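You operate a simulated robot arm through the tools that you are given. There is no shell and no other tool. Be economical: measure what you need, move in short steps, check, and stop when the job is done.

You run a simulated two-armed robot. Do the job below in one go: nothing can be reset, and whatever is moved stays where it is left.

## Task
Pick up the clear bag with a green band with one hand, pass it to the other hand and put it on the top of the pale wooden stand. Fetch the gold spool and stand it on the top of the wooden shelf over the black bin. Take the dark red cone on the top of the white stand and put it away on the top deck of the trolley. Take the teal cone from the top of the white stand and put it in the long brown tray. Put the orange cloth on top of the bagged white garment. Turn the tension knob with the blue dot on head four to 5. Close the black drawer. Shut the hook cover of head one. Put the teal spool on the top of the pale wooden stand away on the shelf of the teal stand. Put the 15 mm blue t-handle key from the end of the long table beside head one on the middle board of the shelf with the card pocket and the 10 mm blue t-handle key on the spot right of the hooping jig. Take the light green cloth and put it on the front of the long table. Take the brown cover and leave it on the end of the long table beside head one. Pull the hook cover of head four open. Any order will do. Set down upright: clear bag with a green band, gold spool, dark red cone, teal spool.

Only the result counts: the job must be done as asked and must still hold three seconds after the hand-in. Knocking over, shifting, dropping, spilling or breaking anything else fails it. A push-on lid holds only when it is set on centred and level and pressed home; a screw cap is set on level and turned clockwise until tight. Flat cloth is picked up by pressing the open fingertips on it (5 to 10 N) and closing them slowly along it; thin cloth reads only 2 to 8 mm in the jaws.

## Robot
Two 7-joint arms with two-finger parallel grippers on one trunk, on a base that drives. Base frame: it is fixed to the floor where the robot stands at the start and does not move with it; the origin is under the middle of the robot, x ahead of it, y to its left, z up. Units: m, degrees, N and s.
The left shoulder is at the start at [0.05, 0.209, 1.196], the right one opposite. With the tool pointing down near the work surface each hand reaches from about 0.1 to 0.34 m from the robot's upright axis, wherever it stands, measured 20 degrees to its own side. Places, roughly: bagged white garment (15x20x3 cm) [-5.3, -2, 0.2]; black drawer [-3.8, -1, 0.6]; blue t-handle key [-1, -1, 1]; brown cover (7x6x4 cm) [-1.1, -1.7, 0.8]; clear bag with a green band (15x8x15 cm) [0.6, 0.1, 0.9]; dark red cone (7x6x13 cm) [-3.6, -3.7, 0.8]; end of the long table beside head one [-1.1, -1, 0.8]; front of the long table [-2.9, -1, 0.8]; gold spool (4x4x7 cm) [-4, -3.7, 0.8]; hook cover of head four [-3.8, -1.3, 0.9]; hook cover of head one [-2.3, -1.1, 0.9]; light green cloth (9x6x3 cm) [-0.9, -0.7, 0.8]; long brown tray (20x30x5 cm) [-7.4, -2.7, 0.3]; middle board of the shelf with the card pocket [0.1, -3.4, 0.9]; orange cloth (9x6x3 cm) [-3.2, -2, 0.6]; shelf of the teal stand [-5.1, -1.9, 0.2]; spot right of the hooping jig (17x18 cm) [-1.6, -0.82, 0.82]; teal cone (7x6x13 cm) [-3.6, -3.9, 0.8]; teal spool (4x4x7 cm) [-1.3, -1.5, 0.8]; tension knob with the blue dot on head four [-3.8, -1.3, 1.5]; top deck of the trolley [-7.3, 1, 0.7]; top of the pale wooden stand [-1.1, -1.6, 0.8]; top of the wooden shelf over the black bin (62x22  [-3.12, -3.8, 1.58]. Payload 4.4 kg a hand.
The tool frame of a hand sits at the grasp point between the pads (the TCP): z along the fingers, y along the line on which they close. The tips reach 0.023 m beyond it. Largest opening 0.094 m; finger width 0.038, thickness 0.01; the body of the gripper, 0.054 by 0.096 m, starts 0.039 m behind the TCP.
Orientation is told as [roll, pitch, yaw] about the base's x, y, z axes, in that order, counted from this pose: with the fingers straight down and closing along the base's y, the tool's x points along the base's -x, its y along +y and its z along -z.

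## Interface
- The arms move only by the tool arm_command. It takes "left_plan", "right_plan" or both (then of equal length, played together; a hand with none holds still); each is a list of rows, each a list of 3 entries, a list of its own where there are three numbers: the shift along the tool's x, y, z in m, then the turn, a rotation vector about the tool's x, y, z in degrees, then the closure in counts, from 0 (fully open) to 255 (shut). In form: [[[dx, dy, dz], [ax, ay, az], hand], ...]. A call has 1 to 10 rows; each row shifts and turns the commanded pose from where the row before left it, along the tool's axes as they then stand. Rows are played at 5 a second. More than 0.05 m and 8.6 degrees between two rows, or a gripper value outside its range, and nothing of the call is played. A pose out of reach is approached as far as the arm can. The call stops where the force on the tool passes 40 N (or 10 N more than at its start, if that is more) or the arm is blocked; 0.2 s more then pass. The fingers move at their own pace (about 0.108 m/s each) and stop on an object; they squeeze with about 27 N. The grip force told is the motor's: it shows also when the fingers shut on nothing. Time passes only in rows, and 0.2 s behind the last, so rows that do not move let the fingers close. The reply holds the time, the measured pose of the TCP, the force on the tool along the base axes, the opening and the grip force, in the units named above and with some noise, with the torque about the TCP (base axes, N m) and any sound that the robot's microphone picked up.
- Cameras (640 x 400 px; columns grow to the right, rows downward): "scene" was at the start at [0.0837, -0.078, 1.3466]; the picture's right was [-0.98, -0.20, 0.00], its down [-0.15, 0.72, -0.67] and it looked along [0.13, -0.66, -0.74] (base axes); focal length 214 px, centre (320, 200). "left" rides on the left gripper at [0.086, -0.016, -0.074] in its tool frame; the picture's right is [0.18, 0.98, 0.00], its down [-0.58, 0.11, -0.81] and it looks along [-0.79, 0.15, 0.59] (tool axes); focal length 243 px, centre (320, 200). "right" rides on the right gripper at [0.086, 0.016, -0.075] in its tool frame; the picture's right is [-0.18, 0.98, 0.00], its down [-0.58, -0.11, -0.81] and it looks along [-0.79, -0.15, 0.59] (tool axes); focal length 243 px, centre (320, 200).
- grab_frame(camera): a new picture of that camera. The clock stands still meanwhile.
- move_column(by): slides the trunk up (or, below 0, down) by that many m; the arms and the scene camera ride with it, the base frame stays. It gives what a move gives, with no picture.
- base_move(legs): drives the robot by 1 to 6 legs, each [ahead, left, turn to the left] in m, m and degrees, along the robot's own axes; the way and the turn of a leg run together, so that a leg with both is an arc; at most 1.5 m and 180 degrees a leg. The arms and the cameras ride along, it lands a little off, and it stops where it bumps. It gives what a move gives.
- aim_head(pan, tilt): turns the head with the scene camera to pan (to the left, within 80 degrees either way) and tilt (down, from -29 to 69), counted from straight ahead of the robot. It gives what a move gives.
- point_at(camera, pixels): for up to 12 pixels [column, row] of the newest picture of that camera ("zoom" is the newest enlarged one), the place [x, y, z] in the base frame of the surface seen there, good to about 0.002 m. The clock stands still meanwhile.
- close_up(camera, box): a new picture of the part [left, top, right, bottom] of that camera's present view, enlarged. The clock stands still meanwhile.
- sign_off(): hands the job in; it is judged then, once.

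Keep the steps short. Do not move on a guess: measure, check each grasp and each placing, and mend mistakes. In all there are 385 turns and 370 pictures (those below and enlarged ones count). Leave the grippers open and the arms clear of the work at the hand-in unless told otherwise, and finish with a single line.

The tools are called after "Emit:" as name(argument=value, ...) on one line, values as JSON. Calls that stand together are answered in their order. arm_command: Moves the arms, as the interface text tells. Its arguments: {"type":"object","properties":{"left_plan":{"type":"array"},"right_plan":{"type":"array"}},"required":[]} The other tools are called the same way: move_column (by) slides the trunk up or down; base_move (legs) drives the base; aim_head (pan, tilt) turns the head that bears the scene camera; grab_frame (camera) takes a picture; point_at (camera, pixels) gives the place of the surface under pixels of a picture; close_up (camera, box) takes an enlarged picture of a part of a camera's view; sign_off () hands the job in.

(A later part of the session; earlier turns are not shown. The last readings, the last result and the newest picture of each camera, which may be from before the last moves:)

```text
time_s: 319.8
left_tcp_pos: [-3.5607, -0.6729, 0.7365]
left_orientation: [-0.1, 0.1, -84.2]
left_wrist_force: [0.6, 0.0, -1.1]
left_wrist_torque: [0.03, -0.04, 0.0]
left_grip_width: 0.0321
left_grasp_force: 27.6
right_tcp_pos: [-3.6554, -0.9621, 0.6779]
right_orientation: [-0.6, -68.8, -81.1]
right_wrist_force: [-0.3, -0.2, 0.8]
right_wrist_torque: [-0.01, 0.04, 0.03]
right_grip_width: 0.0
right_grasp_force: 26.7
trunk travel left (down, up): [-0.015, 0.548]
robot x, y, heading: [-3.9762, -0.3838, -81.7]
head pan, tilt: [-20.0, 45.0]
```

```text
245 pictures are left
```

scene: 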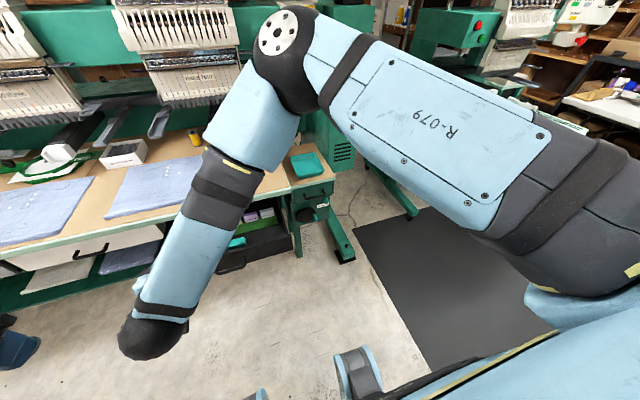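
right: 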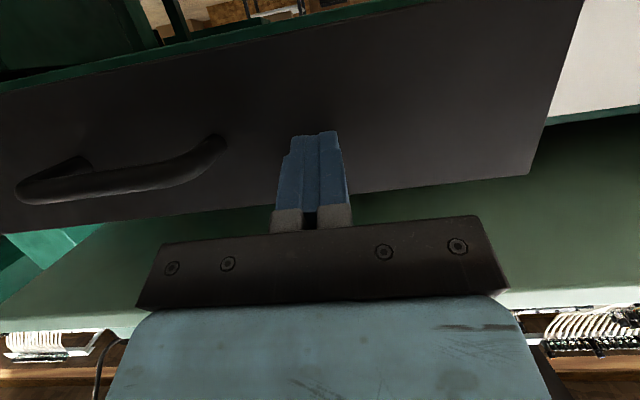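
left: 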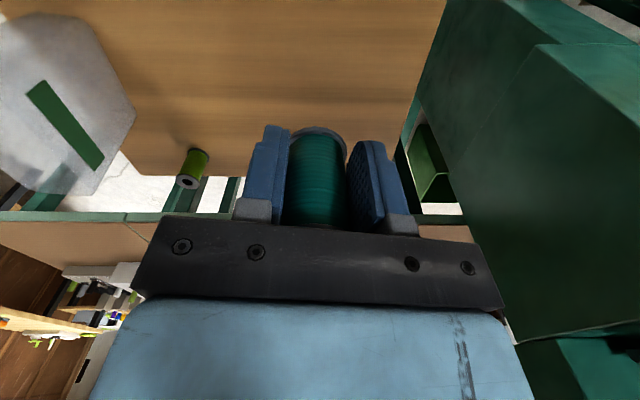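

Emit:
arm_command(right_plan=[[[-0.0036, 0, 0.0093], [0, 0, 0], 255], [[-0.0036, 0, 0.0093], [0, 0, 0], 255], [[-0.0036, 0, 0.0093], [0, 0, 0], 255], [[-0.0036, 0, 0.0093], [0, 0, 0], 255]])

Emit:
grab_frame(camera="right")

```text
time_s: 320.8
left_tcp_pos: [-3.5617, -0.6733, 0.7362]
left_orientation: [-0.1, 0.1, -84.0]
left_wrist_force: [0.0, 0.5, -0.4]
left_wrist_torque: [0.02, -0.02, 0.02]
left_grip_width: 0.0324
left_grasp_force: 27.1
right_tcp_pos: [-3.6492, -1.0022, 0.6778]
right_orientation: [-0.6, -68.9, -81.1]
right_wrist_force: [0.2, 0.4, 0.6]
right_wrist_torque: [0.02, 0.01, 0.03]
right_grip_width: 0.0
right_grasp_force: 26.9
trunk travel left (down, up): [-0.015, 0.548]
robot x, y, heading: [-3.9747, -0.3845, -81.4]
head pan, tilt: [-20.0, 45.0]
```

```text
244 pictures are left
```

right: 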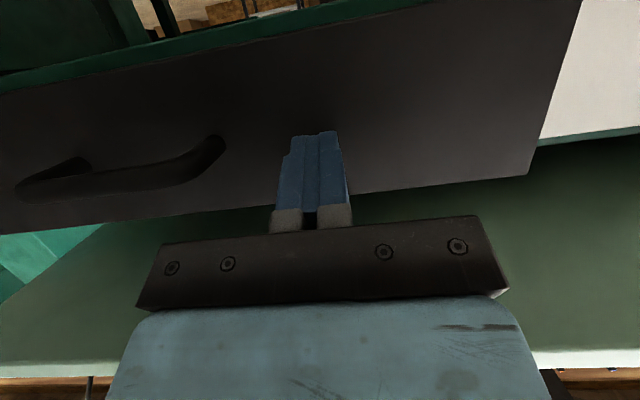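

Emit:
arm_command(right_plan=[[[-0.0036, 0, 0.0093], [0, 0, 0], 255], [[-0.0036, 0, 0.0093], [0, 0, 0], 255], [[-0.0036, 0, 0.0093], [0, 0, 0], 255]])

Emit:
grab_frame(camera="right")

```text
time_s: 321.6
left_tcp_pos: [-3.5602, -0.673, 0.7364]
left_orientation: [0.0, 0.1, -84.1]
left_wrist_force: [-0.6, -1.5, -0.2]
left_wrist_torque: [-0.01, 0.03, 0.01]
left_grip_width: 0.0323
left_grasp_force: 27.1
right_tcp_pos: [-3.6444, -1.0304, 0.6763]
right_orientation: [-0.7, -68.8, -81.1]
right_wrist_force: [0.2, -0.4, -1.0]
right_wrist_torque: [0.03, 0.01, 0.02]
right_grip_width: 0.0
right_grasp_force: 26.8
trunk travel left (down, up): [-0.015, 0.548]
robot x, y, heading: [-3.9768, -0.3825, -81.7]
head pan, tilt: [-20.0, 45.0]
```

```text
243 pictures are left
```

right: 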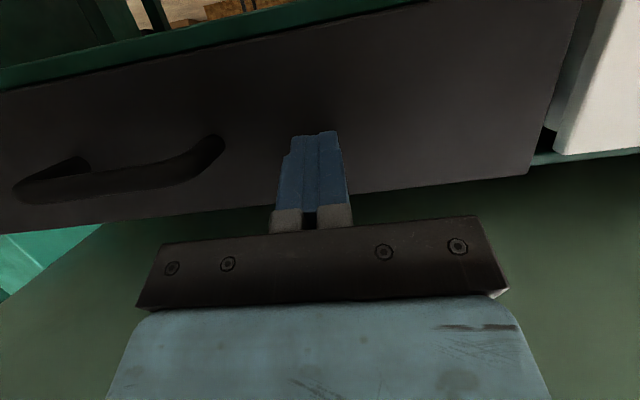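

Emit:
point_at(camera="right", pixels=[[600, 80], [540, 60], [440, 120], [100, 130], [570, 90], [590, 156], [380, 220], [200, 40]])

```text
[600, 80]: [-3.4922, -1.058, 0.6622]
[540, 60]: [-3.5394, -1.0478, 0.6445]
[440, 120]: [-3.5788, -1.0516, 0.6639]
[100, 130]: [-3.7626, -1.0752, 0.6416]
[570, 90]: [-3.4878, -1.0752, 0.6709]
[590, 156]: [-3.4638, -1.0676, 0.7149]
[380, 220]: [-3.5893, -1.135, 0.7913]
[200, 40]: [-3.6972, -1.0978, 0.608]
```

Emit:
arm_command(right_plan=[[[-0.0036, 0, 0.0093], [0, 0, 0], 255], [[-0.0036, 0, 0.0093], [0, 0, 0], 255], [[-0.0018, 0, 0.0047], [0, 0, 0], 255], [[-0.0018, 0, 0.0047], [0, 0, 0], 255]])

```text
time_s: 322.5
left_tcp_pos: [-3.5612, -0.6721, 0.7361]
left_orientation: [0.0, 0.0, -84.1]
left_wrist_force: [0.1, 0.9, -0.4]
left_wrist_torque: [0.01, 0.0, -0.02]
left_grip_width: 0.0324
left_grasp_force: 26.9
right_tcp_pos: [-3.6392, -1.0492, 0.6749]
right_orientation: [-0.8, -68.5, -80.8]
right_wrist_force: [-2.9, 8.0, 2.2]
right_wrist_torque: [-0.15, 0.0, -0.03]
right_grip_width: 0.0002
right_grasp_force: 27.2
trunk travel left (down, up): [-0.015, 0.548]
robot x, y, heading: [-3.9798, -0.3814, -81.7]
head pan, tilt: [-20.0, 45.0]
stopped in row 4 (right hand): the force on the tool passed its limit at 46 N (the readings are from after the stop); the commanded pose is now the measured one
```

Drawer hit its stop. Withdraw the hand and check.

Emit:
arm_command(right_plan=[[[0.0143, 0, -0.0374], [0, 0, 0], 255], [[0.0143, 0, -0.0374], [0, 0, 0], 255], [[0.0143, 0, -0.0374], [0, 0, 0], 255], [[0.0143, 0, -0.0374], [0, 0, 0], 255]])

Emit:
grab_frame(camera="right")

```text
time_s: 323.5
left_tcp_pos: [-3.5614, -0.6727, 0.7364]
left_orientation: [0.0, 0.0, -84.2]
left_wrist_force: [-0.9, -1.1, 0.0]
left_wrist_torque: [-0.01, 0.01, -0.03]
left_grip_width: 0.0321
left_grasp_force: 27.0
right_tcp_pos: [-3.664, -0.892, 0.6758]
right_orientation: [-0.8, -68.6, -81.0]
right_wrist_force: [-0.5, -0.6, 0.3]
right_wrist_torque: [0.0, 0.02, -0.02]
right_grip_width: 0.0
right_grasp_force: 26.8
trunk travel left (down, up): [-0.015, 0.548]
robot x, y, heading: [-3.9778, -0.3838, -81.5]
head pan, tilt: [-20.0, 45.0]
```

```text
242 pictures are left
```

right: 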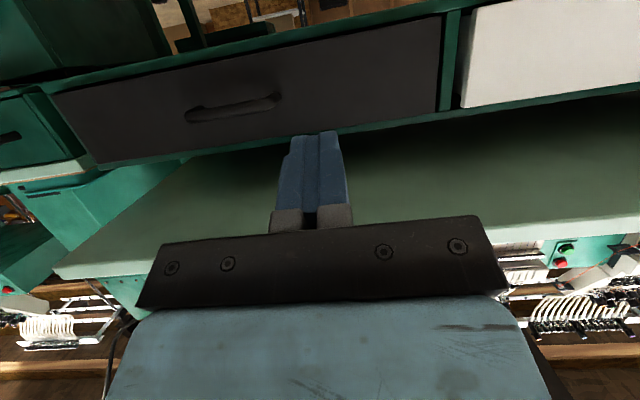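

Drawer is closed flush. Raise the trunk and look at head four's hook cover.

Emit:
move_column(by=0.32)

Emit:
grab_frame(camera="right")

Emit:
aim_head(pan=8, tilt=35)

Emit:
grab_frame(camera="scene")

```text
time_s: 326.6
left_tcp_pos: [-3.5613, -0.6735, 1.057]
left_orientation: [-0.1, 0.2, -84.2]
left_wrist_force: [-0.4, -0.5, -0.4]
left_wrist_torque: [-0.01, 0.03, 0.0]
left_grip_width: 0.0323
left_grasp_force: 26.7
right_tcp_pos: [-3.6642, -0.8917, 0.9961]
right_orientation: [-0.8, -68.6, -80.9]
right_wrist_force: [1.4, -0.2, -0.2]
right_wrist_torque: [-0.03, 0.0, 0.02]
right_grip_width: 0.0001
right_grasp_force: 27.6
trunk travel left (down, up): [-0.335, 0.228]
robot x, y, heading: [-3.9788, -0.3827, -81.5]
head pan, tilt: [-20.0, 45.0]
```

```text
241 pictures are left
```

right: 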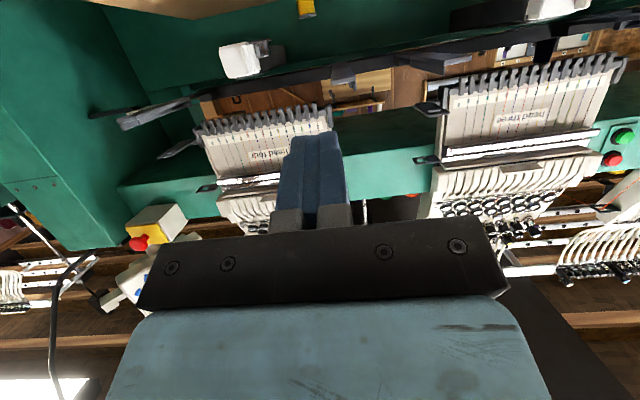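

```text
time_s: 327.6
left_tcp_pos: [-3.5618, -0.6727, 1.0566]
left_orientation: [-0.1, 0.1, -84.1]
left_wrist_force: [-0.2, -0.4, -0.4]
left_wrist_torque: [0.02, 0.01, 0.0]
left_grip_width: 0.0327
left_grasp_force: 27.1
right_tcp_pos: [-3.6649, -0.8919, 0.9951]
right_orientation: [-0.7, -68.5, -80.9]
right_wrist_force: [-0.7, -0.4, 0.4]
right_wrist_torque: [0.01, 0.0, -0.02]
right_grip_width: 0.0
right_grasp_force: 27.0
trunk travel left (down, up): [-0.335, 0.228]
robot x, y, heading: [-3.9774, -0.3824, -81.5]
head pan, tilt: [8.0, 35.0]
```

```text
240 pictures are left
```

scene: 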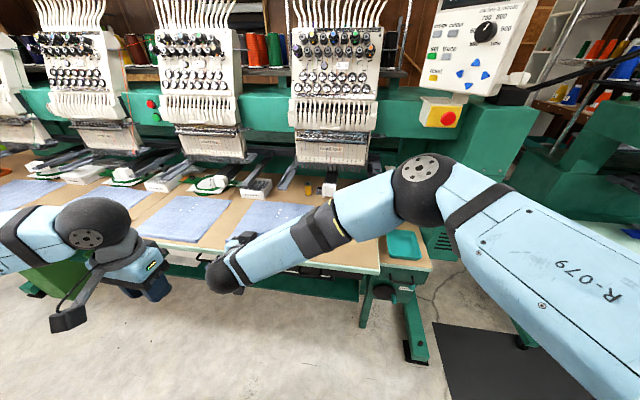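

Emit:
close_up(camera="scene", box=[305, 170, 355, 205])

Emit:
point_at(camera="zoom", pixels=[[270, 200], [260, 250], [300, 230], [300, 180], [320, 230], [280, 190], [255, 200], [200, 220], [320, 185], [290, 120]])

Emit:
close_up(camera="right", box=[190, 20, 310, 100])

```text
11.43 times, centred on (330, 188) of scene
```

zoom: 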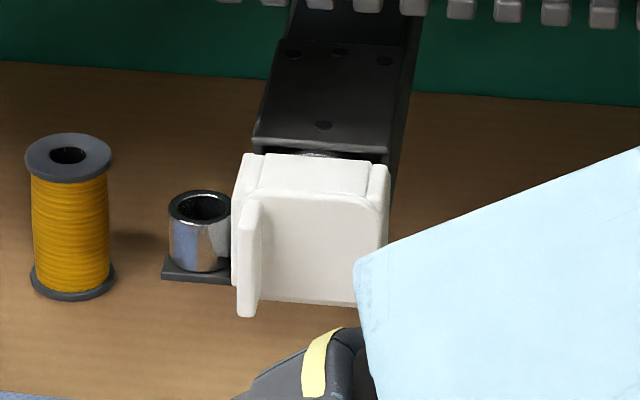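

```text
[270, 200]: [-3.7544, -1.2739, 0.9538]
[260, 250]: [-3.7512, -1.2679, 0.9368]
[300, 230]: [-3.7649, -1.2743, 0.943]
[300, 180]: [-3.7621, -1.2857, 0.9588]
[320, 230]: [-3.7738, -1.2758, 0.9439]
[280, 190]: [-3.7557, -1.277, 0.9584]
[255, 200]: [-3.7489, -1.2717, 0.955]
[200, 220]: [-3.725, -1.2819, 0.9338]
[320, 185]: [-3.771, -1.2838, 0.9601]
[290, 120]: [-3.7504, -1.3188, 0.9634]
```

```text
5.00 times, centred on (250, 60) of right
```

zoom: 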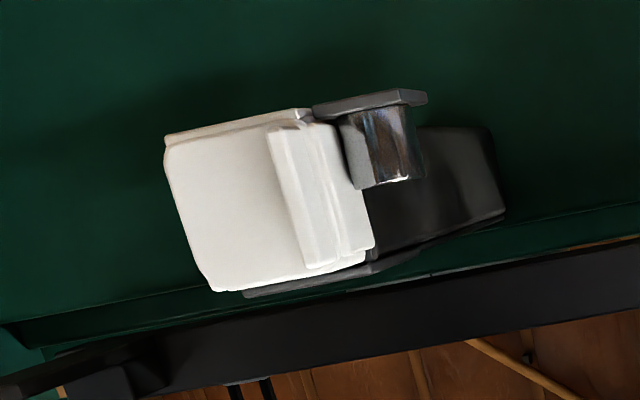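

Emit:
close_up(camera="scene", box=[315, 178, 339, 198])

Emit:
point_at(camera="zoom", pixels=[[285, 200], [280, 280], [270, 330], [300, 250], [310, 300], [255, 220], [180, 200], [180, 260], [150, 220], [230, 220], [295, 330], [275, 180]])

```text
16.00 times, centred on (327, 188) of scene
```

zoom: 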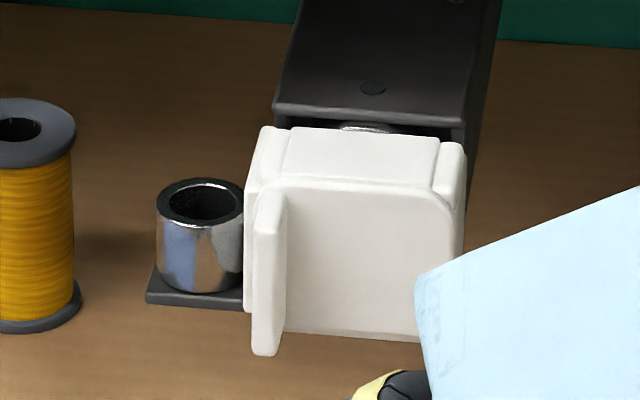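

```text
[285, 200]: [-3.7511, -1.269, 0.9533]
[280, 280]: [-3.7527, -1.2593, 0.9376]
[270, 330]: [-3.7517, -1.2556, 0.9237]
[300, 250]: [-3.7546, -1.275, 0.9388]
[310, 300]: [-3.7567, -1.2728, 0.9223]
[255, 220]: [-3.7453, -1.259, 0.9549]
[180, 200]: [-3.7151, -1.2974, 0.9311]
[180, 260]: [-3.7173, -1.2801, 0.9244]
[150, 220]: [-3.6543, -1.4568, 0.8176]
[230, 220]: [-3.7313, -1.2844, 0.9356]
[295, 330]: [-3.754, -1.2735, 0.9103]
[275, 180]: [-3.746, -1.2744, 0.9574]
```

Tab is at x −3.745…−3.752, y −1.275…−1.2515; pushing it toward −x swings the cover open. First tuck the left hand away, then bring the right one in.

Emit:
arm_command(left_plan=[[[0.03, 0.04, 0], [0, 0, 0], 255], [[0.03, 0.04, 0], [0, 0, 0], 255], [[0.03, 0.04, 0], [0, 0, 0], 255]])

Emit:
base_move(legs=[[0.26, -0.11, 0]])

Emit:
grab_frame(camera="right")

```text
time_s: 328.4
left_tcp_pos: [-3.4525, -0.5707, 1.0571]
left_orientation: [0.1, -0.1, -84.0]
left_wrist_force: [-0.4, 0.2, 0.2]
left_wrist_torque: [0.0, -0.04, -0.04]
left_grip_width: 0.0325
left_grasp_force: 27.0
right_tcp_pos: [-3.665, -0.8909, 0.9973]
right_orientation: [-0.5, -68.7, -81.0]
right_wrist_force: [-0.5, -0.3, -0.2]
right_wrist_torque: [0.01, 0.01, 0.0]
right_grip_width: 0.0
right_grasp_force: 27.1
trunk travel left (down, up): [-0.335, 0.228]
robot x, y, heading: [-3.9792, -0.385, -81.7]
head pan, tilt: [8.0, 35.0]
```

```text
time_s: 330.3
left_tcp_pos: [-3.5225, -0.8436, 1.0564]
left_orientation: [-0.1, 0.1, -84.1]
left_wrist_force: [-0.4, -0.1, -0.2]
left_wrist_torque: [0.01, 0.04, 0.0]
left_grip_width: 0.0325
left_grasp_force: 26.9
right_tcp_pos: [-3.7364, -1.1635, 0.9963]
right_orientation: [-0.6, -68.5, -80.7]
right_wrist_force: [0.3, 0.2, 0.0]
right_wrist_torque: [0.0, 0.02, -0.02]
right_grip_width: 0.0
right_grasp_force: 27.2
trunk travel left (down, up): [-0.335, 0.228]
robot x, y, heading: [-4.051, -0.6566, -81.6]
head pan, tilt: [8.0, 35.0]
```

```text
236 pictures are left
```

right: 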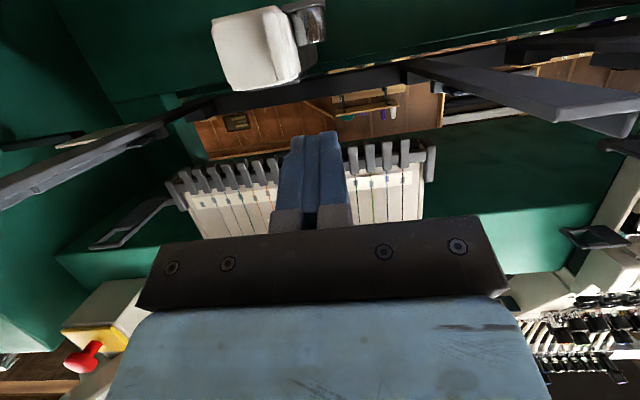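

Emit:
arm_command(right_plan=[[[0.0447, -0.012, 0.0175], [0, 0, 0], 255]])

Emit:
close_up(camera="right", box=[160, 0, 480, 220])

Emit:
point_at(camera="zoom", pixels=[[170, 60], [230, 60], [275, 80], [290, 120], [300, 80], [260, 150], [250, 110]])

```text
time_s: 330.7
left_tcp_pos: [-3.5233, -0.8441, 1.0561]
left_orientation: [-0.1, 0.1, -84.1]
left_wrist_force: [0.0, 0.6, 0.0]
left_wrist_torque: [-0.01, 0.0, 0.0]
left_grip_width: 0.0323
left_grasp_force: 26.4
right_tcp_pos: [-3.7489, -1.1672, 0.9478]
right_orientation: [-0.7, -68.5, -80.9]
right_wrist_force: [0.7, -0.1, 0.0]
right_wrist_torque: [-0.01, 0.0, 0.0]
right_grip_width: 0.0002
right_grasp_force: 27.1
trunk travel left (down, up): [-0.335, 0.228]
robot x, y, heading: [-4.0495, -0.6566, -81.8]
head pan, tilt: [8.0, 35.0]
```

```text
1.82 times, centred on (320, 110) of right
```

zoom: 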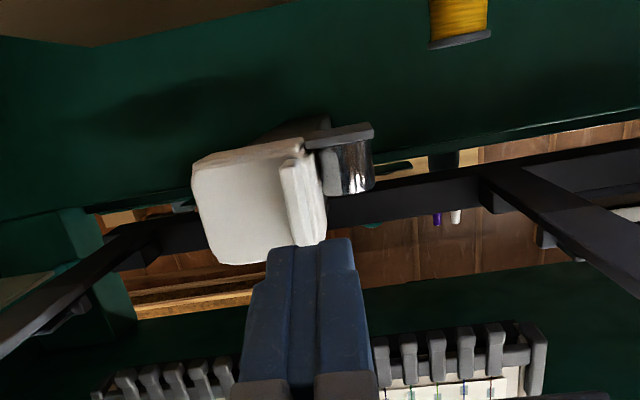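

```text
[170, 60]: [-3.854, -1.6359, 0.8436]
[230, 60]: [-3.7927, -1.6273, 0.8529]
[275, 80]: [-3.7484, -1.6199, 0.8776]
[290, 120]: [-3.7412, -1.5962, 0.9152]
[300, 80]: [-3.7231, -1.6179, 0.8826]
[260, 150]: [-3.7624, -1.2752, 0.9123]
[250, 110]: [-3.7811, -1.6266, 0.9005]
```

Emit:
point_at(camera="zoom", pixels=[[295, 200], [310, 200], [290, 170], [305, 240], [320, 225], [345, 180], [330, 170], [220, 210], [250, 210]])

```text
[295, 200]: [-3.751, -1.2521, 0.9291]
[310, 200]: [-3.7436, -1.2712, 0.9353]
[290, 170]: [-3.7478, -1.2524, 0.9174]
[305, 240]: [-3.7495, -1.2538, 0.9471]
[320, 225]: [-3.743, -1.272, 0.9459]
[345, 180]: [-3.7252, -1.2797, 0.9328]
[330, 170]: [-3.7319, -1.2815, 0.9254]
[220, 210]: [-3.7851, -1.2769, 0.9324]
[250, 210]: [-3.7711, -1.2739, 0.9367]
```

Emit:
arm_command(right_plan=[[[0, 0.005, 0], [0, 0, 0], 255], [[-0.0146, 0, 0.0372], [0, 0, 0], 255], [[-0.0146, 0, 0.0372], [0, 0, 0], 255]])

Emit:
close_up(camera="right", box=[160, 0, 480, 220])

```text
time_s: 331.5
left_tcp_pos: [-3.5222, -0.8445, 1.0565]
left_orientation: [-0.1, 0.1, -84.1]
left_wrist_force: [-0.2, 0.4, -0.4]
left_wrist_torque: [0.02, 0.0, 0.0]
left_grip_width: 0.0324
left_grasp_force: 26.5
right_tcp_pos: [-3.7322, -1.2437, 0.9483]
right_orientation: [-0.8, -68.6, -80.7]
right_wrist_force: [0.5, 0.0, -1.0]
right_wrist_torque: [0.0, -0.01, 0.01]
right_grip_width: 0.0
right_grasp_force: 26.7
trunk travel left (down, up): [-0.335, 0.228]
robot x, y, heading: [-4.0485, -0.6559, -81.9]
head pan, tilt: [8.0, 35.0]
```

```text
1.82 times, centred on (320, 110) of right
```

zoom: 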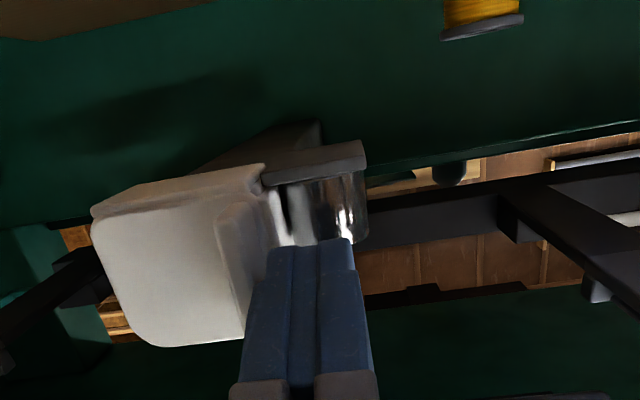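

Emit:
arm_command(right_plan=[[[0, -0.004, 0], [0, 0, 0], 255], [[0.0059, -0.0106, -0.015], [0, 0, 0], 255], [[0.0047, -0.0144, -0.012], [0, 0, 0], 255], [[0.0031, -0.0172, -0.008], [0, 0, 0], 255]])

Emit:
close_up(camera="right", box=[160, 0, 480, 220])

```text
time_s: 332.5
left_tcp_pos: [-3.5246, -0.8435, 1.0566]
left_orientation: [0.0, 0.1, -84.2]
left_wrist_force: [-0.2, 0.8, 0.4]
left_wrist_torque: [0.02, 0.01, -0.01]
left_grip_width: 0.0326
left_grasp_force: 26.7
right_tcp_pos: [-3.7837, -1.2145, 0.9488]
right_orientation: [-0.7, -68.7, -81.0]
right_wrist_force: [0.5, -0.2, -0.2]
right_wrist_torque: [0.01, 0.03, -0.02]
right_grip_width: 0.0
right_grasp_force: 27.4
trunk travel left (down, up): [-0.335, 0.228]
robot x, y, heading: [-4.05, -0.6594, -81.6]
head pan, tilt: [8.0, 35.0]
```

```text
1.82 times, centred on (320, 110) of right
```

zoom: 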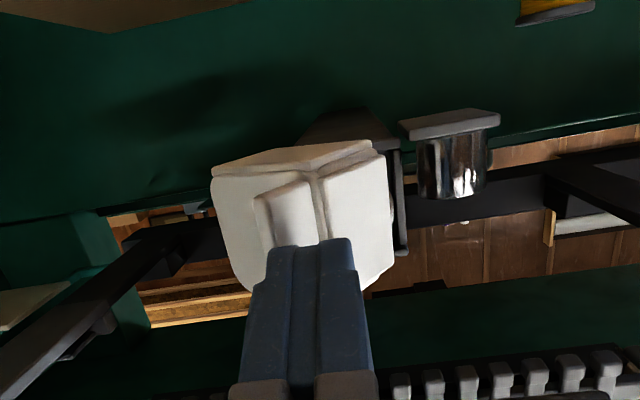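

Emit:
arm_command(right_plan=[[[0.0005, -0.0189, -0.001], [0, 0, 0], 255], [[-0.001, -0.0192, 0.0025], [0, 0, 0], 255], [[-0.0022, -0.0183, 0.0056], [0, 0, 0], 255]])

Emit:
close_up(camera="right", box=[160, 0, 480, 220])

```text
time_s: 333.3
left_tcp_pos: [-3.5228, -0.8433, 1.0563]
left_orientation: [0.0, 0.1, -84.1]
left_wrist_force: [-0.9, -0.3, -1.2]
left_wrist_torque: [0.03, 0.01, 0.0]
left_grip_width: 0.0325
left_grasp_force: 26.6
right_tcp_pos: [-3.8373, -1.2305, 0.948]
right_orientation: [-0.7, -68.6, -80.9]
right_wrist_force: [-1.1, -0.3, 0.3]
right_wrist_torque: [-0.02, -0.02, -0.02]
right_grip_width: 0.0
right_grasp_force: 27.1
trunk travel left (down, up): [-0.335, 0.228]
robot x, y, heading: [-4.0493, -0.6547, -81.8]
head pan, tilt: [8.0, 35.0]
```

```text
1.82 times, centred on (320, 110) of right
```

zoom: 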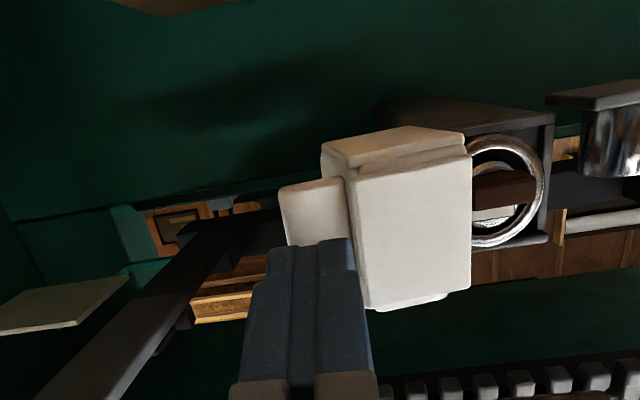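

Emit:
point_at(camera="zoom", pixels=[[360, 220], [410, 230], [465, 220], [310, 210], [400, 290], [510, 210], [465, 150], [290, 210]])

```text
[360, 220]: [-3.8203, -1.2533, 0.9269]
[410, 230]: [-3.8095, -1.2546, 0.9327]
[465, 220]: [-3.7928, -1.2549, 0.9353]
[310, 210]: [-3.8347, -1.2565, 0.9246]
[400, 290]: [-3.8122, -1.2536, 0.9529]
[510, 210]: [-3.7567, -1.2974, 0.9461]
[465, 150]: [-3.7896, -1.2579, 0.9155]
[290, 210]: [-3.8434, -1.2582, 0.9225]
```

Emit:
arm_command(right_plan=[[[0.0128, 0, -0.0326], [0, 0, 0], 255], [[0, 0.028, 0], [0, 0, 0], 255], [[0, 0.028, 0], [0, 0, 0], 255]])

Emit:
close_up(camera="right", box=[160, 0, 480, 220])

```text
time_s: 334.1
left_tcp_pos: [-3.523, -0.8428, 1.0562]
left_orientation: [-0.1, 0.0, -84.1]
left_wrist_force: [-0.2, -0.3, 0.3]
left_wrist_torque: [-0.01, 0.01, -0.03]
left_grip_width: 0.0327
left_grasp_force: 27.5
right_tcp_pos: [-3.7862, -1.1854, 0.9473]
right_orientation: [-0.9, -68.6, -80.7]
right_wrist_force: [-0.5, 0.8, 0.7]
right_wrist_torque: [-0.01, 0.02, -0.01]
right_grip_width: 0.0001
right_grasp_force: 26.9
trunk travel left (down, up): [-0.335, 0.228]
robot x, y, heading: [-4.0456, -0.6581, -81.6]
head pan, tilt: [8.0, 35.0]
```

```text
1.82 times, centred on (320, 110) of right
```

zoom: 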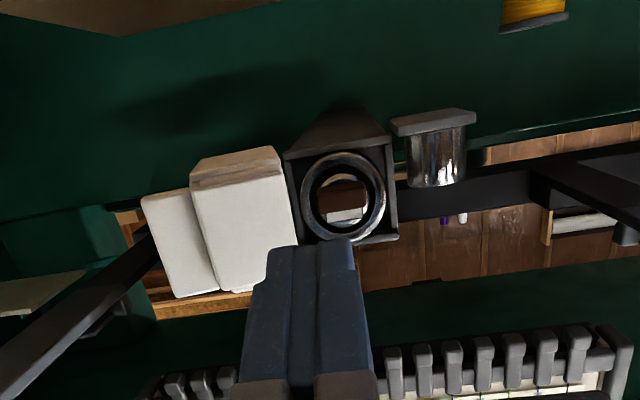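

Emit:
arm_command(right_plan=[[[-0.0119, 0, 0.0304], [0, 0, 0], 255], [[-0.0119, 0, 0.0304], [0, 0, 0], 255], [[0, -0.01, 0], [0, 0, 0], 255], [[0, -0.01, 0], [0, 0, 0], 255], [[0, -0.01, 0], [0, 0, 0], 255]])

Emit:
close_up(camera="right", box=[160, 0, 480, 220])

```text
time_s: 335.3
left_tcp_pos: [-3.5233, -0.8436, 1.0577]
left_orientation: [-0.1, 0.1, -84.1]
left_wrist_force: [-0.4, -0.3, 0.0]
left_wrist_torque: [-0.04, -0.02, 0.03]
left_grip_width: 0.0323
left_grasp_force: 27.2
right_tcp_pos: [-3.8067, -1.2564, 0.9473]
right_orientation: [-0.7, -68.6, -80.9]
right_wrist_force: [0.4, 0.3, 0.0]
right_wrist_torque: [-0.01, 0.02, 0.0]
right_grip_width: 0.0
right_grasp_force: 26.8
trunk travel left (down, up): [-0.335, 0.228]
robot x, y, heading: [-4.0511, -0.6564, -81.9]
head pan, tilt: [8.0, 35.0]
```

```text
1.82 times, centred on (320, 110) of right
```

zoom: 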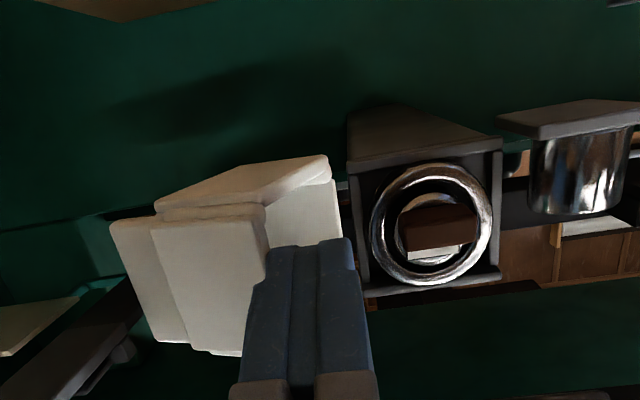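

Cover is well open now. Withdraw and go up for the knob, gripper half open.

Emit:
arm_command(right_plan=[[[0.0146, 0.004, -0.0372], [0, 0, 0], 255], [[0.0146, 0, -0.0372], [0, 0, 0], 255], [[0.0146, 0, -0.0372], [0, 0, 0], 255], [[0.0146, 0, -0.0372], [0, 0, 0], 150]])

Emit:
move_column(by=0.225)

Emit:
arm_command(right_plan=[[[-0.0372, 0, -0.0146], [0, 0, 0], 150], [[-0.0372, 0, -0.0146], [0, 0, 0], 150], [[-0.0372, 0, -0.0146], [0, 0, 0], 150], [[-0.0372, 0, -0.0146], [0, 0, 0], 150], [[-0.0372, 0, -0.0146], [0, 0, 0], 150], [[-0.0372, 0, -0.0146], [0, 0, 0], 150], [[-0.0372, 0, -0.0146], [0, 0, 0], 150], [[-0.028, 0, -0.011], [0, 0, 1.5], 150]])

Emit:
grab_frame(camera="right")

```text
time_s: 336.3
left_tcp_pos: [-3.5234, -0.8429, 1.0568]
left_orientation: [0.0, 0.1, -84.1]
left_wrist_force: [0.9, -0.1, -0.5]
left_wrist_torque: [0.05, -0.04, 0.01]
left_grip_width: 0.0324
left_grasp_force: 27.0
right_tcp_pos: [-3.8268, -1.0967, 0.9492]
right_orientation: [-0.7, -68.6, -81.0]
right_wrist_force: [0.3, -0.5, 0.8]
right_wrist_torque: [0.03, -0.02, 0.01]
right_grip_width: 0.0386
right_grasp_force: 0.1
trunk travel left (down, up): [-0.335, 0.228]
robot x, y, heading: [-4.0515, -0.6555, -81.5]
head pan, tilt: [8.0, 35.0]
```

```text
time_s: 338.7
left_tcp_pos: [-3.5221, -0.8439, 1.2822]
left_orientation: [-0.2, 0.1, -84.1]
left_wrist_force: [1.2, 0.3, -0.4]
left_wrist_torque: [0.0, 0.05, -0.02]
left_grip_width: 0.0324
left_grasp_force: 26.9
right_tcp_pos: [-3.8277, -1.0957, 1.1733]
right_orientation: [-0.7, -68.7, -80.9]
right_wrist_force: [0.3, 0.7, -0.6]
right_wrist_torque: [0.01, -0.01, 0.05]
right_grip_width: 0.0388
right_grasp_force: 0.1
trunk travel left (down, up): [-0.56, 0.003]
robot x, y, heading: [-4.0496, -0.654, -81.8]
head pan, tilt: [8.0, 35.0]
```

```text
time_s: 340.5
left_tcp_pos: [-3.5234, -0.8425, 1.2822]
left_orientation: [0.0, 0.0, -84.1]
left_wrist_force: [-0.4, 0.0, 0.1]
left_wrist_torque: [0.02, 0.03, 0.02]
left_grip_width: 0.0323
left_grasp_force: 26.8
right_tcp_pos: [-3.8249, -1.0965, 1.4836]
right_orientation: [3.2, -68.5, -85.1]
right_wrist_force: [0.6, 0.4, -0.2]
right_wrist_torque: [-0.02, -0.03, 0.02]
right_grip_width: 0.0387
right_grasp_force: 0.0
trunk travel left (down, up): [-0.56, 0.003]
robot x, y, heading: [-4.0499, -0.6583, -81.8]
head pan, tilt: [8.0, 35.0]
```

```text
229 pictures are left
```

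right: 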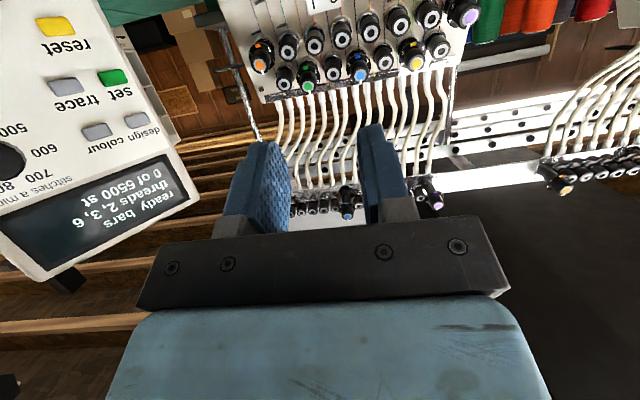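

Emit:
close_up(camera="right", box=[260, 0, 480, 130])

Emit:
point_at(camera="right", pixels=[[358, 72], [410, 60], [305, 82], [360, 62]])

```text
2.91 times, centred on (370, 65) of right
```

zoom: 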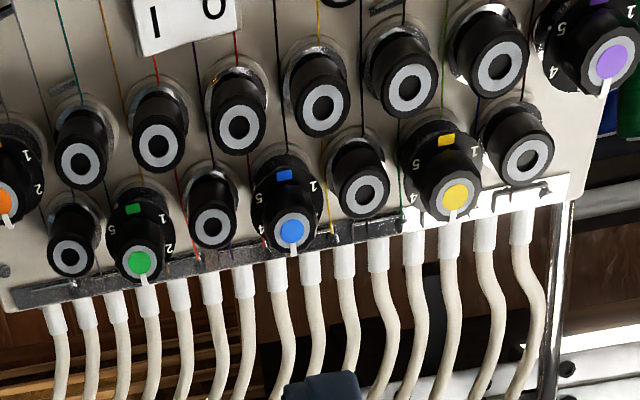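

```text
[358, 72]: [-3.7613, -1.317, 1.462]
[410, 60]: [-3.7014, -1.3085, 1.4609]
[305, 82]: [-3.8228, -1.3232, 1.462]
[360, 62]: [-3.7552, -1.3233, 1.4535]
```

Emit:
point_at(camera="zoom", pixels=[[291, 230], [280, 230], [302, 230], [291, 218], [291, 240], [456, 196], [139, 263]])

```text
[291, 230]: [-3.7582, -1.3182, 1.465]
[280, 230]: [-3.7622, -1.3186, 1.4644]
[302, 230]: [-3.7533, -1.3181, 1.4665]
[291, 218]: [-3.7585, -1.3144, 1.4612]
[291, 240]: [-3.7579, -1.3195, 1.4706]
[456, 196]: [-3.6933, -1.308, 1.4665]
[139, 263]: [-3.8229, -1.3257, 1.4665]
```

Emit:
arm_command(right_plan=[[[-0.0167, 0.0084, 0.034], [0, 0, 0], 150], [[-0.0167, 0.0084, 0.034], [0, 0, 0], 150], [[-0.0167, 0.0084, 0.034], [0, 0, 0], 150], [[-0.0167, 0.0084, 0.034], [0, 0, 0], 150], [[0, 0, 0.034], [0, 0, 0], 150]])

Emit:
grab_frame(camera="right")

```text
time_s: 341.7
left_tcp_pos: [-3.5232, -0.8446, 1.282]
left_orientation: [-0.1, 0.2, -84.0]
left_wrist_force: [-0.3, -0.5, 0.1]
left_wrist_torque: [-0.02, 0.02, -0.01]
left_grip_width: 0.0324
left_grasp_force: 26.7
right_tcp_pos: [-3.7653, -1.2764, 1.4807]
right_orientation: [3.1, -68.5, -84.9]
right_wrist_force: [-0.3, -1.3, -0.1]
right_wrist_torque: [0.05, 0.03, -0.01]
right_grip_width: 0.039
right_grasp_force: 0.1
trunk travel left (down, up): [-0.56, 0.003]
robot x, y, heading: [-4.0513, -0.6552, -81.8]
head pan, tilt: [8.0, 35.0]
```

```text
227 pictures are left
```

right: 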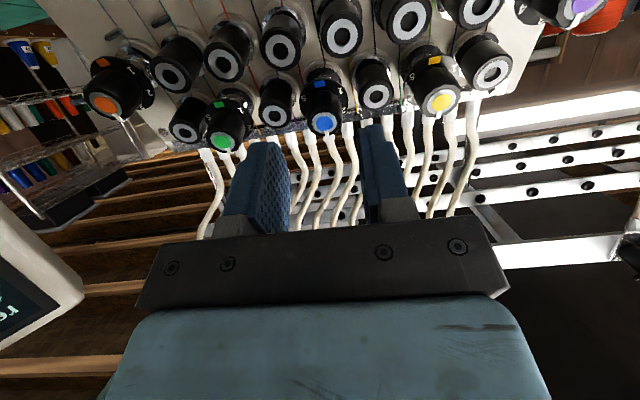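

Emit:
close_up(camera="right", box=[285, 60, 365, 140])

Emit:
point_at(camera="zoom", pixels=[[190, 310], [170, 310], [210, 310], [190, 290], [190, 330]])

```text
5.00 times, centred on (325, 100) of right
```

zoom: 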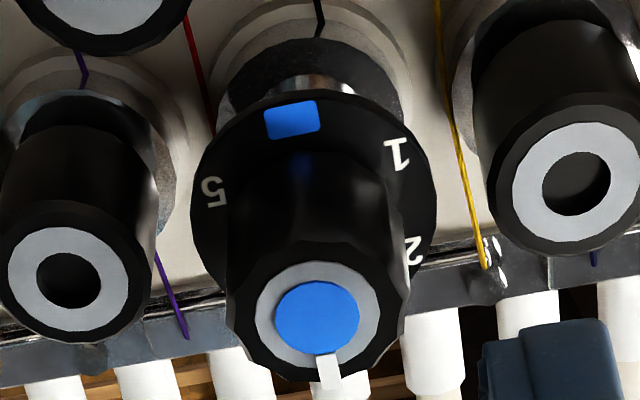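

```text
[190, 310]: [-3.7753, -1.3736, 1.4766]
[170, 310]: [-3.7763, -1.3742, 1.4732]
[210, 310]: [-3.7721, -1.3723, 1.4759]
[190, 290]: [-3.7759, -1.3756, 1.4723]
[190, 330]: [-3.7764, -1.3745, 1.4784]
```

Emit:
arm_command(right_plan=[[[0, 0, 0], [0, 0, -8.5], 150], [[0, 0, 0], [0, 0, -8.5], 150], [[0, 0, 0], [0, 0, -8.5], 150], [[0, 0, 0], [0, 0, -8.5], 150], [[0, 0, 0], [0, 0, -8.5], 150], [[0, 0, 0], [0, 0, -8.5], 150], [[0, 0, 0], [0, 0, -8], 150]])

Emit:
grab_frame(camera="right")

```text
time_s: 343.3
left_tcp_pos: [-3.5232, -0.8433, 1.2814]
left_orientation: [-0.2, 0.1, -84.1]
left_wrist_force: [-0.5, 0.0, -1.1]
left_wrist_torque: [0.0, -0.01, 0.01]
left_grip_width: 0.0323
left_grasp_force: 26.9
right_tcp_pos: [-3.7675, -1.2738, 1.4837]
right_orientation: [-65.1, -29.6, -4.5]
right_wrist_force: [0.1, 0.2, 0.5]
right_wrist_torque: [0.01, -0.03, 0.02]
right_grip_width: 0.0387
right_grasp_force: 0.0
trunk travel left (down, up): [-0.56, 0.003]
robot x, y, heading: [-4.0469, -0.6577, -81.4]
head pan, tilt: [8.0, 35.0]
```

```text
225 pictures are left
```

right: 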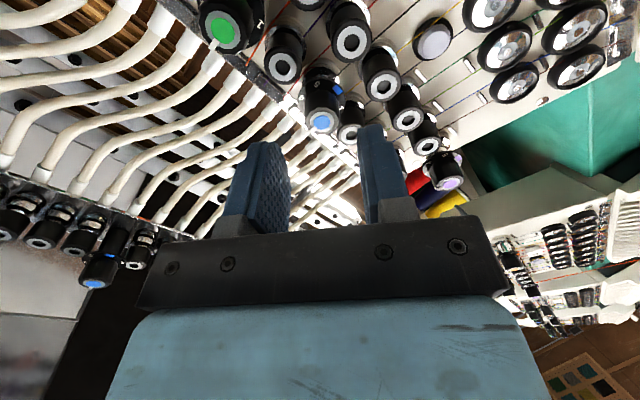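

Emit:
close_up(camera="right", box=[285, 60, 365, 140])

Emit:
point_at(camera="zoom", pixels=[[285, 310], [300, 310], [270, 310], [285, 325], [285, 295]])

```text
5.00 times, centred on (325, 100) of right
```

zoom: 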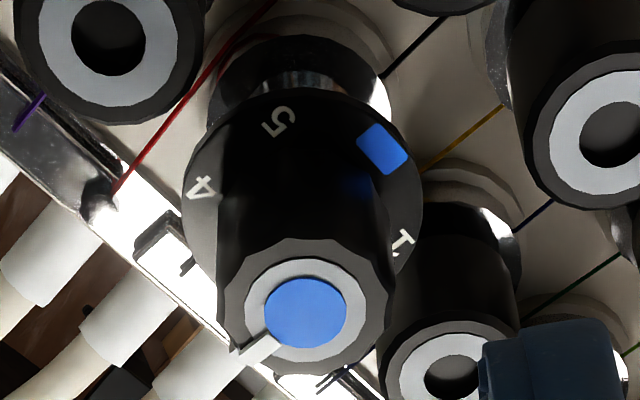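

```text
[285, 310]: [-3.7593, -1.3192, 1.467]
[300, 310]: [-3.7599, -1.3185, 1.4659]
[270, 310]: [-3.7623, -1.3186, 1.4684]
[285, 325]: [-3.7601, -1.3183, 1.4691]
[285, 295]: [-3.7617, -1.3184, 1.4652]
```

Emit:
arm_command(right_plan=[[[-0.0015, 0.001, 0.013], [0, 0, 0], 150], [[0, 0, 0.013], [0, 0, 0], 150], [[0, 0, 0.011], [0, 0, 0], 150]])

Emit:
grab_frame(camera="right")

```text
time_s: 344.1
left_tcp_pos: [-3.523, -0.8436, 1.282]
left_orientation: [-0.1, 0.1, -84.1]
left_wrist_force: [0.7, -0.1, -0.7]
left_wrist_torque: [-0.01, 0.02, -0.02]
left_grip_width: 0.0322
left_grasp_force: 27.1
right_tcp_pos: [-3.7604, -1.3076, 1.4695]
right_orientation: [-65.2, -29.8, -4.6]
right_wrist_force: [-0.1, -0.8, 0.2]
right_wrist_torque: [-0.02, -0.01, 0.04]
right_grip_width: 0.0387
right_grasp_force: 0.1
trunk travel left (down, up): [-0.56, 0.003]
robot x, y, heading: [-4.0522, -0.6588, -81.6]
head pan, tilt: [8.0, 35.0]
```

```text
223 pictures are left
```

right: 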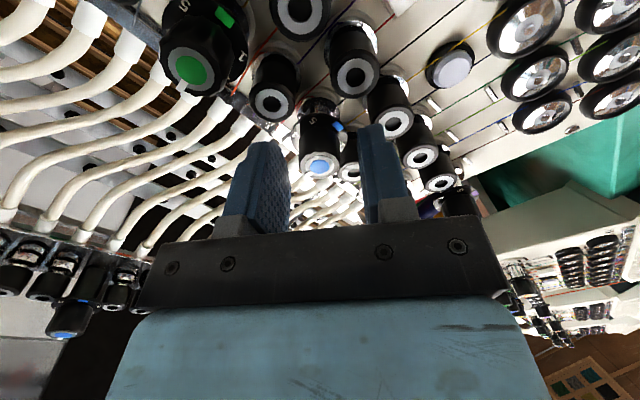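

Knob is between the tips with about 13 mm overlap. Close, then turn clockwise.

Emit:
arm_command(right_plan=[[[0, 0, 0.002], [0, 0, 0], 255], [[0, 0, 0], [0, 0, 0], 255], [[0, 0, 0], [0, 0, 0], 255]])

Emit:
arm_command(right_plan=[[[0, 0, 0], [0, 0, 6], 255], [[0, 0, 0], [0, 0, 6], 255], [[0, 0, 0], [0, 0, 6], 255], [[0, 0, 0], [0, 0, 6], 255], [[0, 0, 0], [0, 0, 6], 255]])

Emit:
grab_frame(camera="right")

```text
time_s: 344.9
left_tcp_pos: [-3.5229, -0.8438, 1.2815]
left_orientation: [-0.1, 0.0, -84.1]
left_wrist_force: [-0.4, -0.4, -0.3]
left_wrist_torque: [0.0, 0.0, 0.01]
left_grip_width: 0.0324
left_grasp_force: 27.2
right_tcp_pos: [-3.7596, -1.307, 1.47]
right_orientation: [-65.2, -29.9, -4.6]
right_wrist_force: [-0.5, 3.1, 1.7]
right_wrist_torque: [0.07, 0.37, -0.89]
right_grip_width: 0.0214
right_grasp_force: 44.3
trunk travel left (down, up): [-0.56, 0.003]
robot x, y, heading: [-4.0478, -0.6543, -82.0]
head pan, tilt: [8.0, 35.0]
```

```text
time_s: 346.1
left_tcp_pos: [-3.5233, -0.8426, 1.2825]
left_orientation: [-0.1, -0.1, -84.1]
left_wrist_force: [-0.3, -0.5, -0.4]
left_wrist_torque: [0.03, -0.03, -0.01]
left_grip_width: 0.0324
left_grasp_force: 26.5
right_tcp_pos: [-3.7602, -1.3078, 1.4698]
right_orientation: [-50.1, -55.4, -26.3]
right_wrist_force: [1.6, 4.2, 0.3]
right_wrist_torque: [-0.91, -0.18, 0.12]
right_grip_width: 0.0217
right_grasp_force: 44.8
trunk travel left (down, up): [-0.56, 0.003]
robot x, y, heading: [-4.0493, -0.6563, -81.7]
head pan, tilt: [8.0, 35.0]
```

```text
222 pictures are left
```

right: 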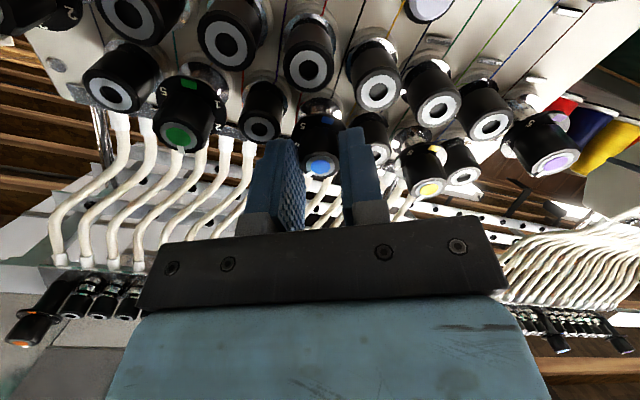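

Emit:
close_up(camera="right", box=[280, 90, 360, 190])

Emit:
close_up(camera="scene", box=[310, 20, 370, 60])

```text
4.00 times, centred on (320, 140) of right
```

zoom: 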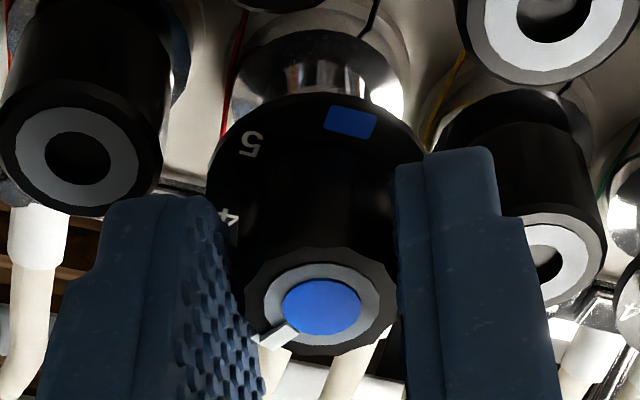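

```text
10.00 times, centred on (340, 40) of scene
```

zoom: 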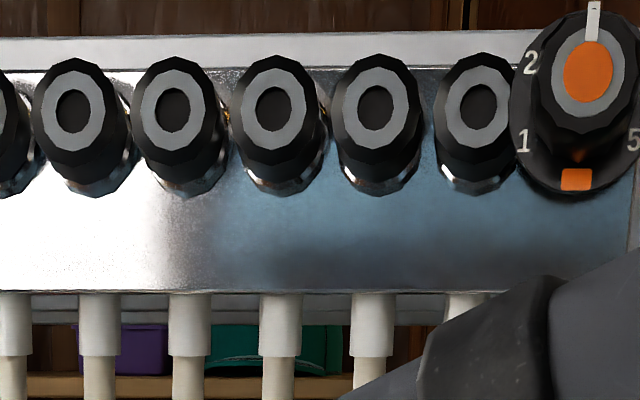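

Knob turns with the hand (pointer now ~halfway to 4). Continue.

Emit:
arm_command(right_plan=[[[0, 0, 0], [0, 0, 6], 255], [[0, 0, 0], [0, 0, 6], 255], [[0, 0, 0], [0, 0, 6], 255], [[0, 0, 0], [0, 0, 6], 255], [[0, 0, 0], [0, 0, 6], 255], [[0, 0, 0], [0, 0, 6], 255], [[0, 0, 0], [0, 0, 6], 255], [[0, 0, 0], [0, 0, 6], 255], [[0, 0, 0], [0, 0, 6], 255], [[0, 0, 0], [0, 0, 6], 255]])

Emit:
close_up(camera="right", box=[280, 90, 360, 190])

```text
time_s: 348.3
left_tcp_pos: [-3.5229, -0.8414, 1.2799]
left_orientation: [-0.1, 0.0, -84.1]
left_wrist_force: [-1.0, 0.1, -1.0]
left_wrist_torque: [0.02, 0.0, 0.01]
left_grip_width: 0.0322
left_grasp_force: 26.8
right_tcp_pos: [-3.7589, -1.3074, 1.4701]
right_orientation: [53.7, -51.9, -141.5]
right_wrist_force: [4.0, 6.3, -3.1]
right_wrist_torque: [-0.57, 0.13, -0.56]
right_grip_width: 0.0215
right_grasp_force: 45.4
trunk travel left (down, up): [-0.56, 0.003]
robot x, y, heading: [-4.048, -0.6541, -81.7]
head pan, tilt: [8.0, 35.0]
```

```text
4.00 times, centred on (320, 140) of right
```

zoom: 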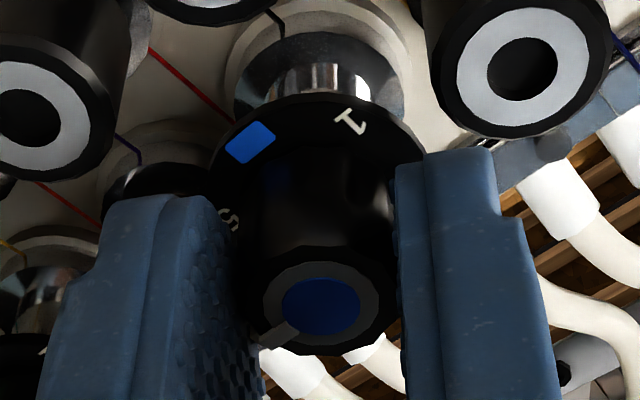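

Emit:
arm_command(right_plan=[[[0, 0, 0], [0, 0, 6], 255], [[0, 0, 0], [0, 0, 6], 255], [[0, 0, 0], [0, 0, 6], 255], [[0, 0, 0], [0, 0, 6], 255], [[0, 0, 0], [0, 0, 6], 255]])

Emit:
close_up(camera="right", box=[280, 90, 360, 190])

```text
time_s: 349.5
left_tcp_pos: [-3.5216, -0.8426, 1.2826]
left_orientation: [-0.1, 0.0, -84.0]
left_wrist_force: [0.4, -0.5, -0.8]
left_wrist_torque: [0.0, -0.02, 0.03]
left_grip_width: 0.0323
left_grasp_force: 27.3
right_tcp_pos: [-3.7595, -1.3078, 1.4695]
right_orientation: [66.2, -25.7, -160.7]
right_wrist_force: [6.0, 4.8, 2.3]
right_wrist_torque: [-0.15, 0.21, -0.55]
right_grip_width: 0.0217
right_grasp_force: 44.5
trunk travel left (down, up): [-0.56, 0.003]
robot x, y, heading: [-4.052, -0.657, -81.7]
head pan, tilt: [8.0, 35.0]
```

```text
4.00 times, centred on (320, 140) of right
```

zoom: 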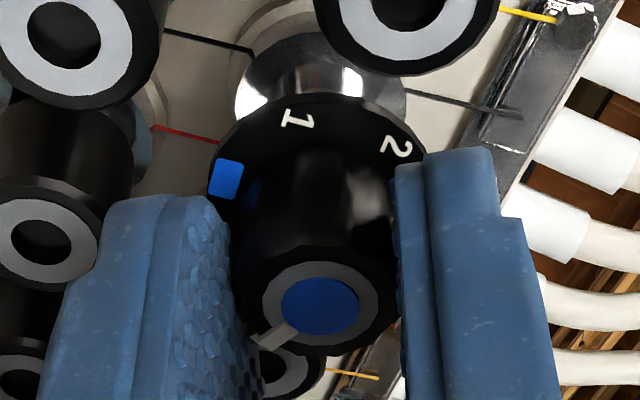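

Emit:
arm_command(right_plan=[[[0, 0, 0], [0, 0, 0], 150], [[0, 0, 0], [0, 0, 0], 150], [[0, 0, -0.02], [0, 0, 0], 150], [[0, 0, -0.04], [0, 0, 0], 150], [[0, 0, -0.04], [0, 0, 0], 150]])

Emit:
grab_frame(camera="right")

```text
time_s: 350.7
left_tcp_pos: [-3.5227, -0.8414, 1.2819]
left_orientation: [-0.1, 0.0, -84.1]
left_wrist_force: [-0.3, 0.1, -0.2]
left_wrist_torque: [0.0, -0.05, 0.02]
left_grip_width: 0.0322
left_grasp_force: 26.6
right_tcp_pos: [-3.7741, -1.2142, 1.5068]
right_orientation: [66.3, -25.7, -160.8]
right_wrist_force: [0.0, 0.4, 0.6]
right_wrist_torque: [0.02, 0.01, -0.01]
right_grip_width: 0.0386
right_grasp_force: 0.0
trunk travel left (down, up): [-0.56, 0.003]
robot x, y, heading: [-4.0516, -0.6568, -81.5]
head pan, tilt: [8.0, 35.0]
```

```text
217 pictures are left
```

right: 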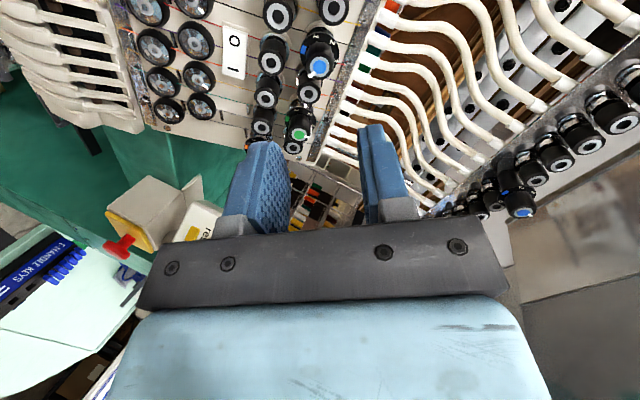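

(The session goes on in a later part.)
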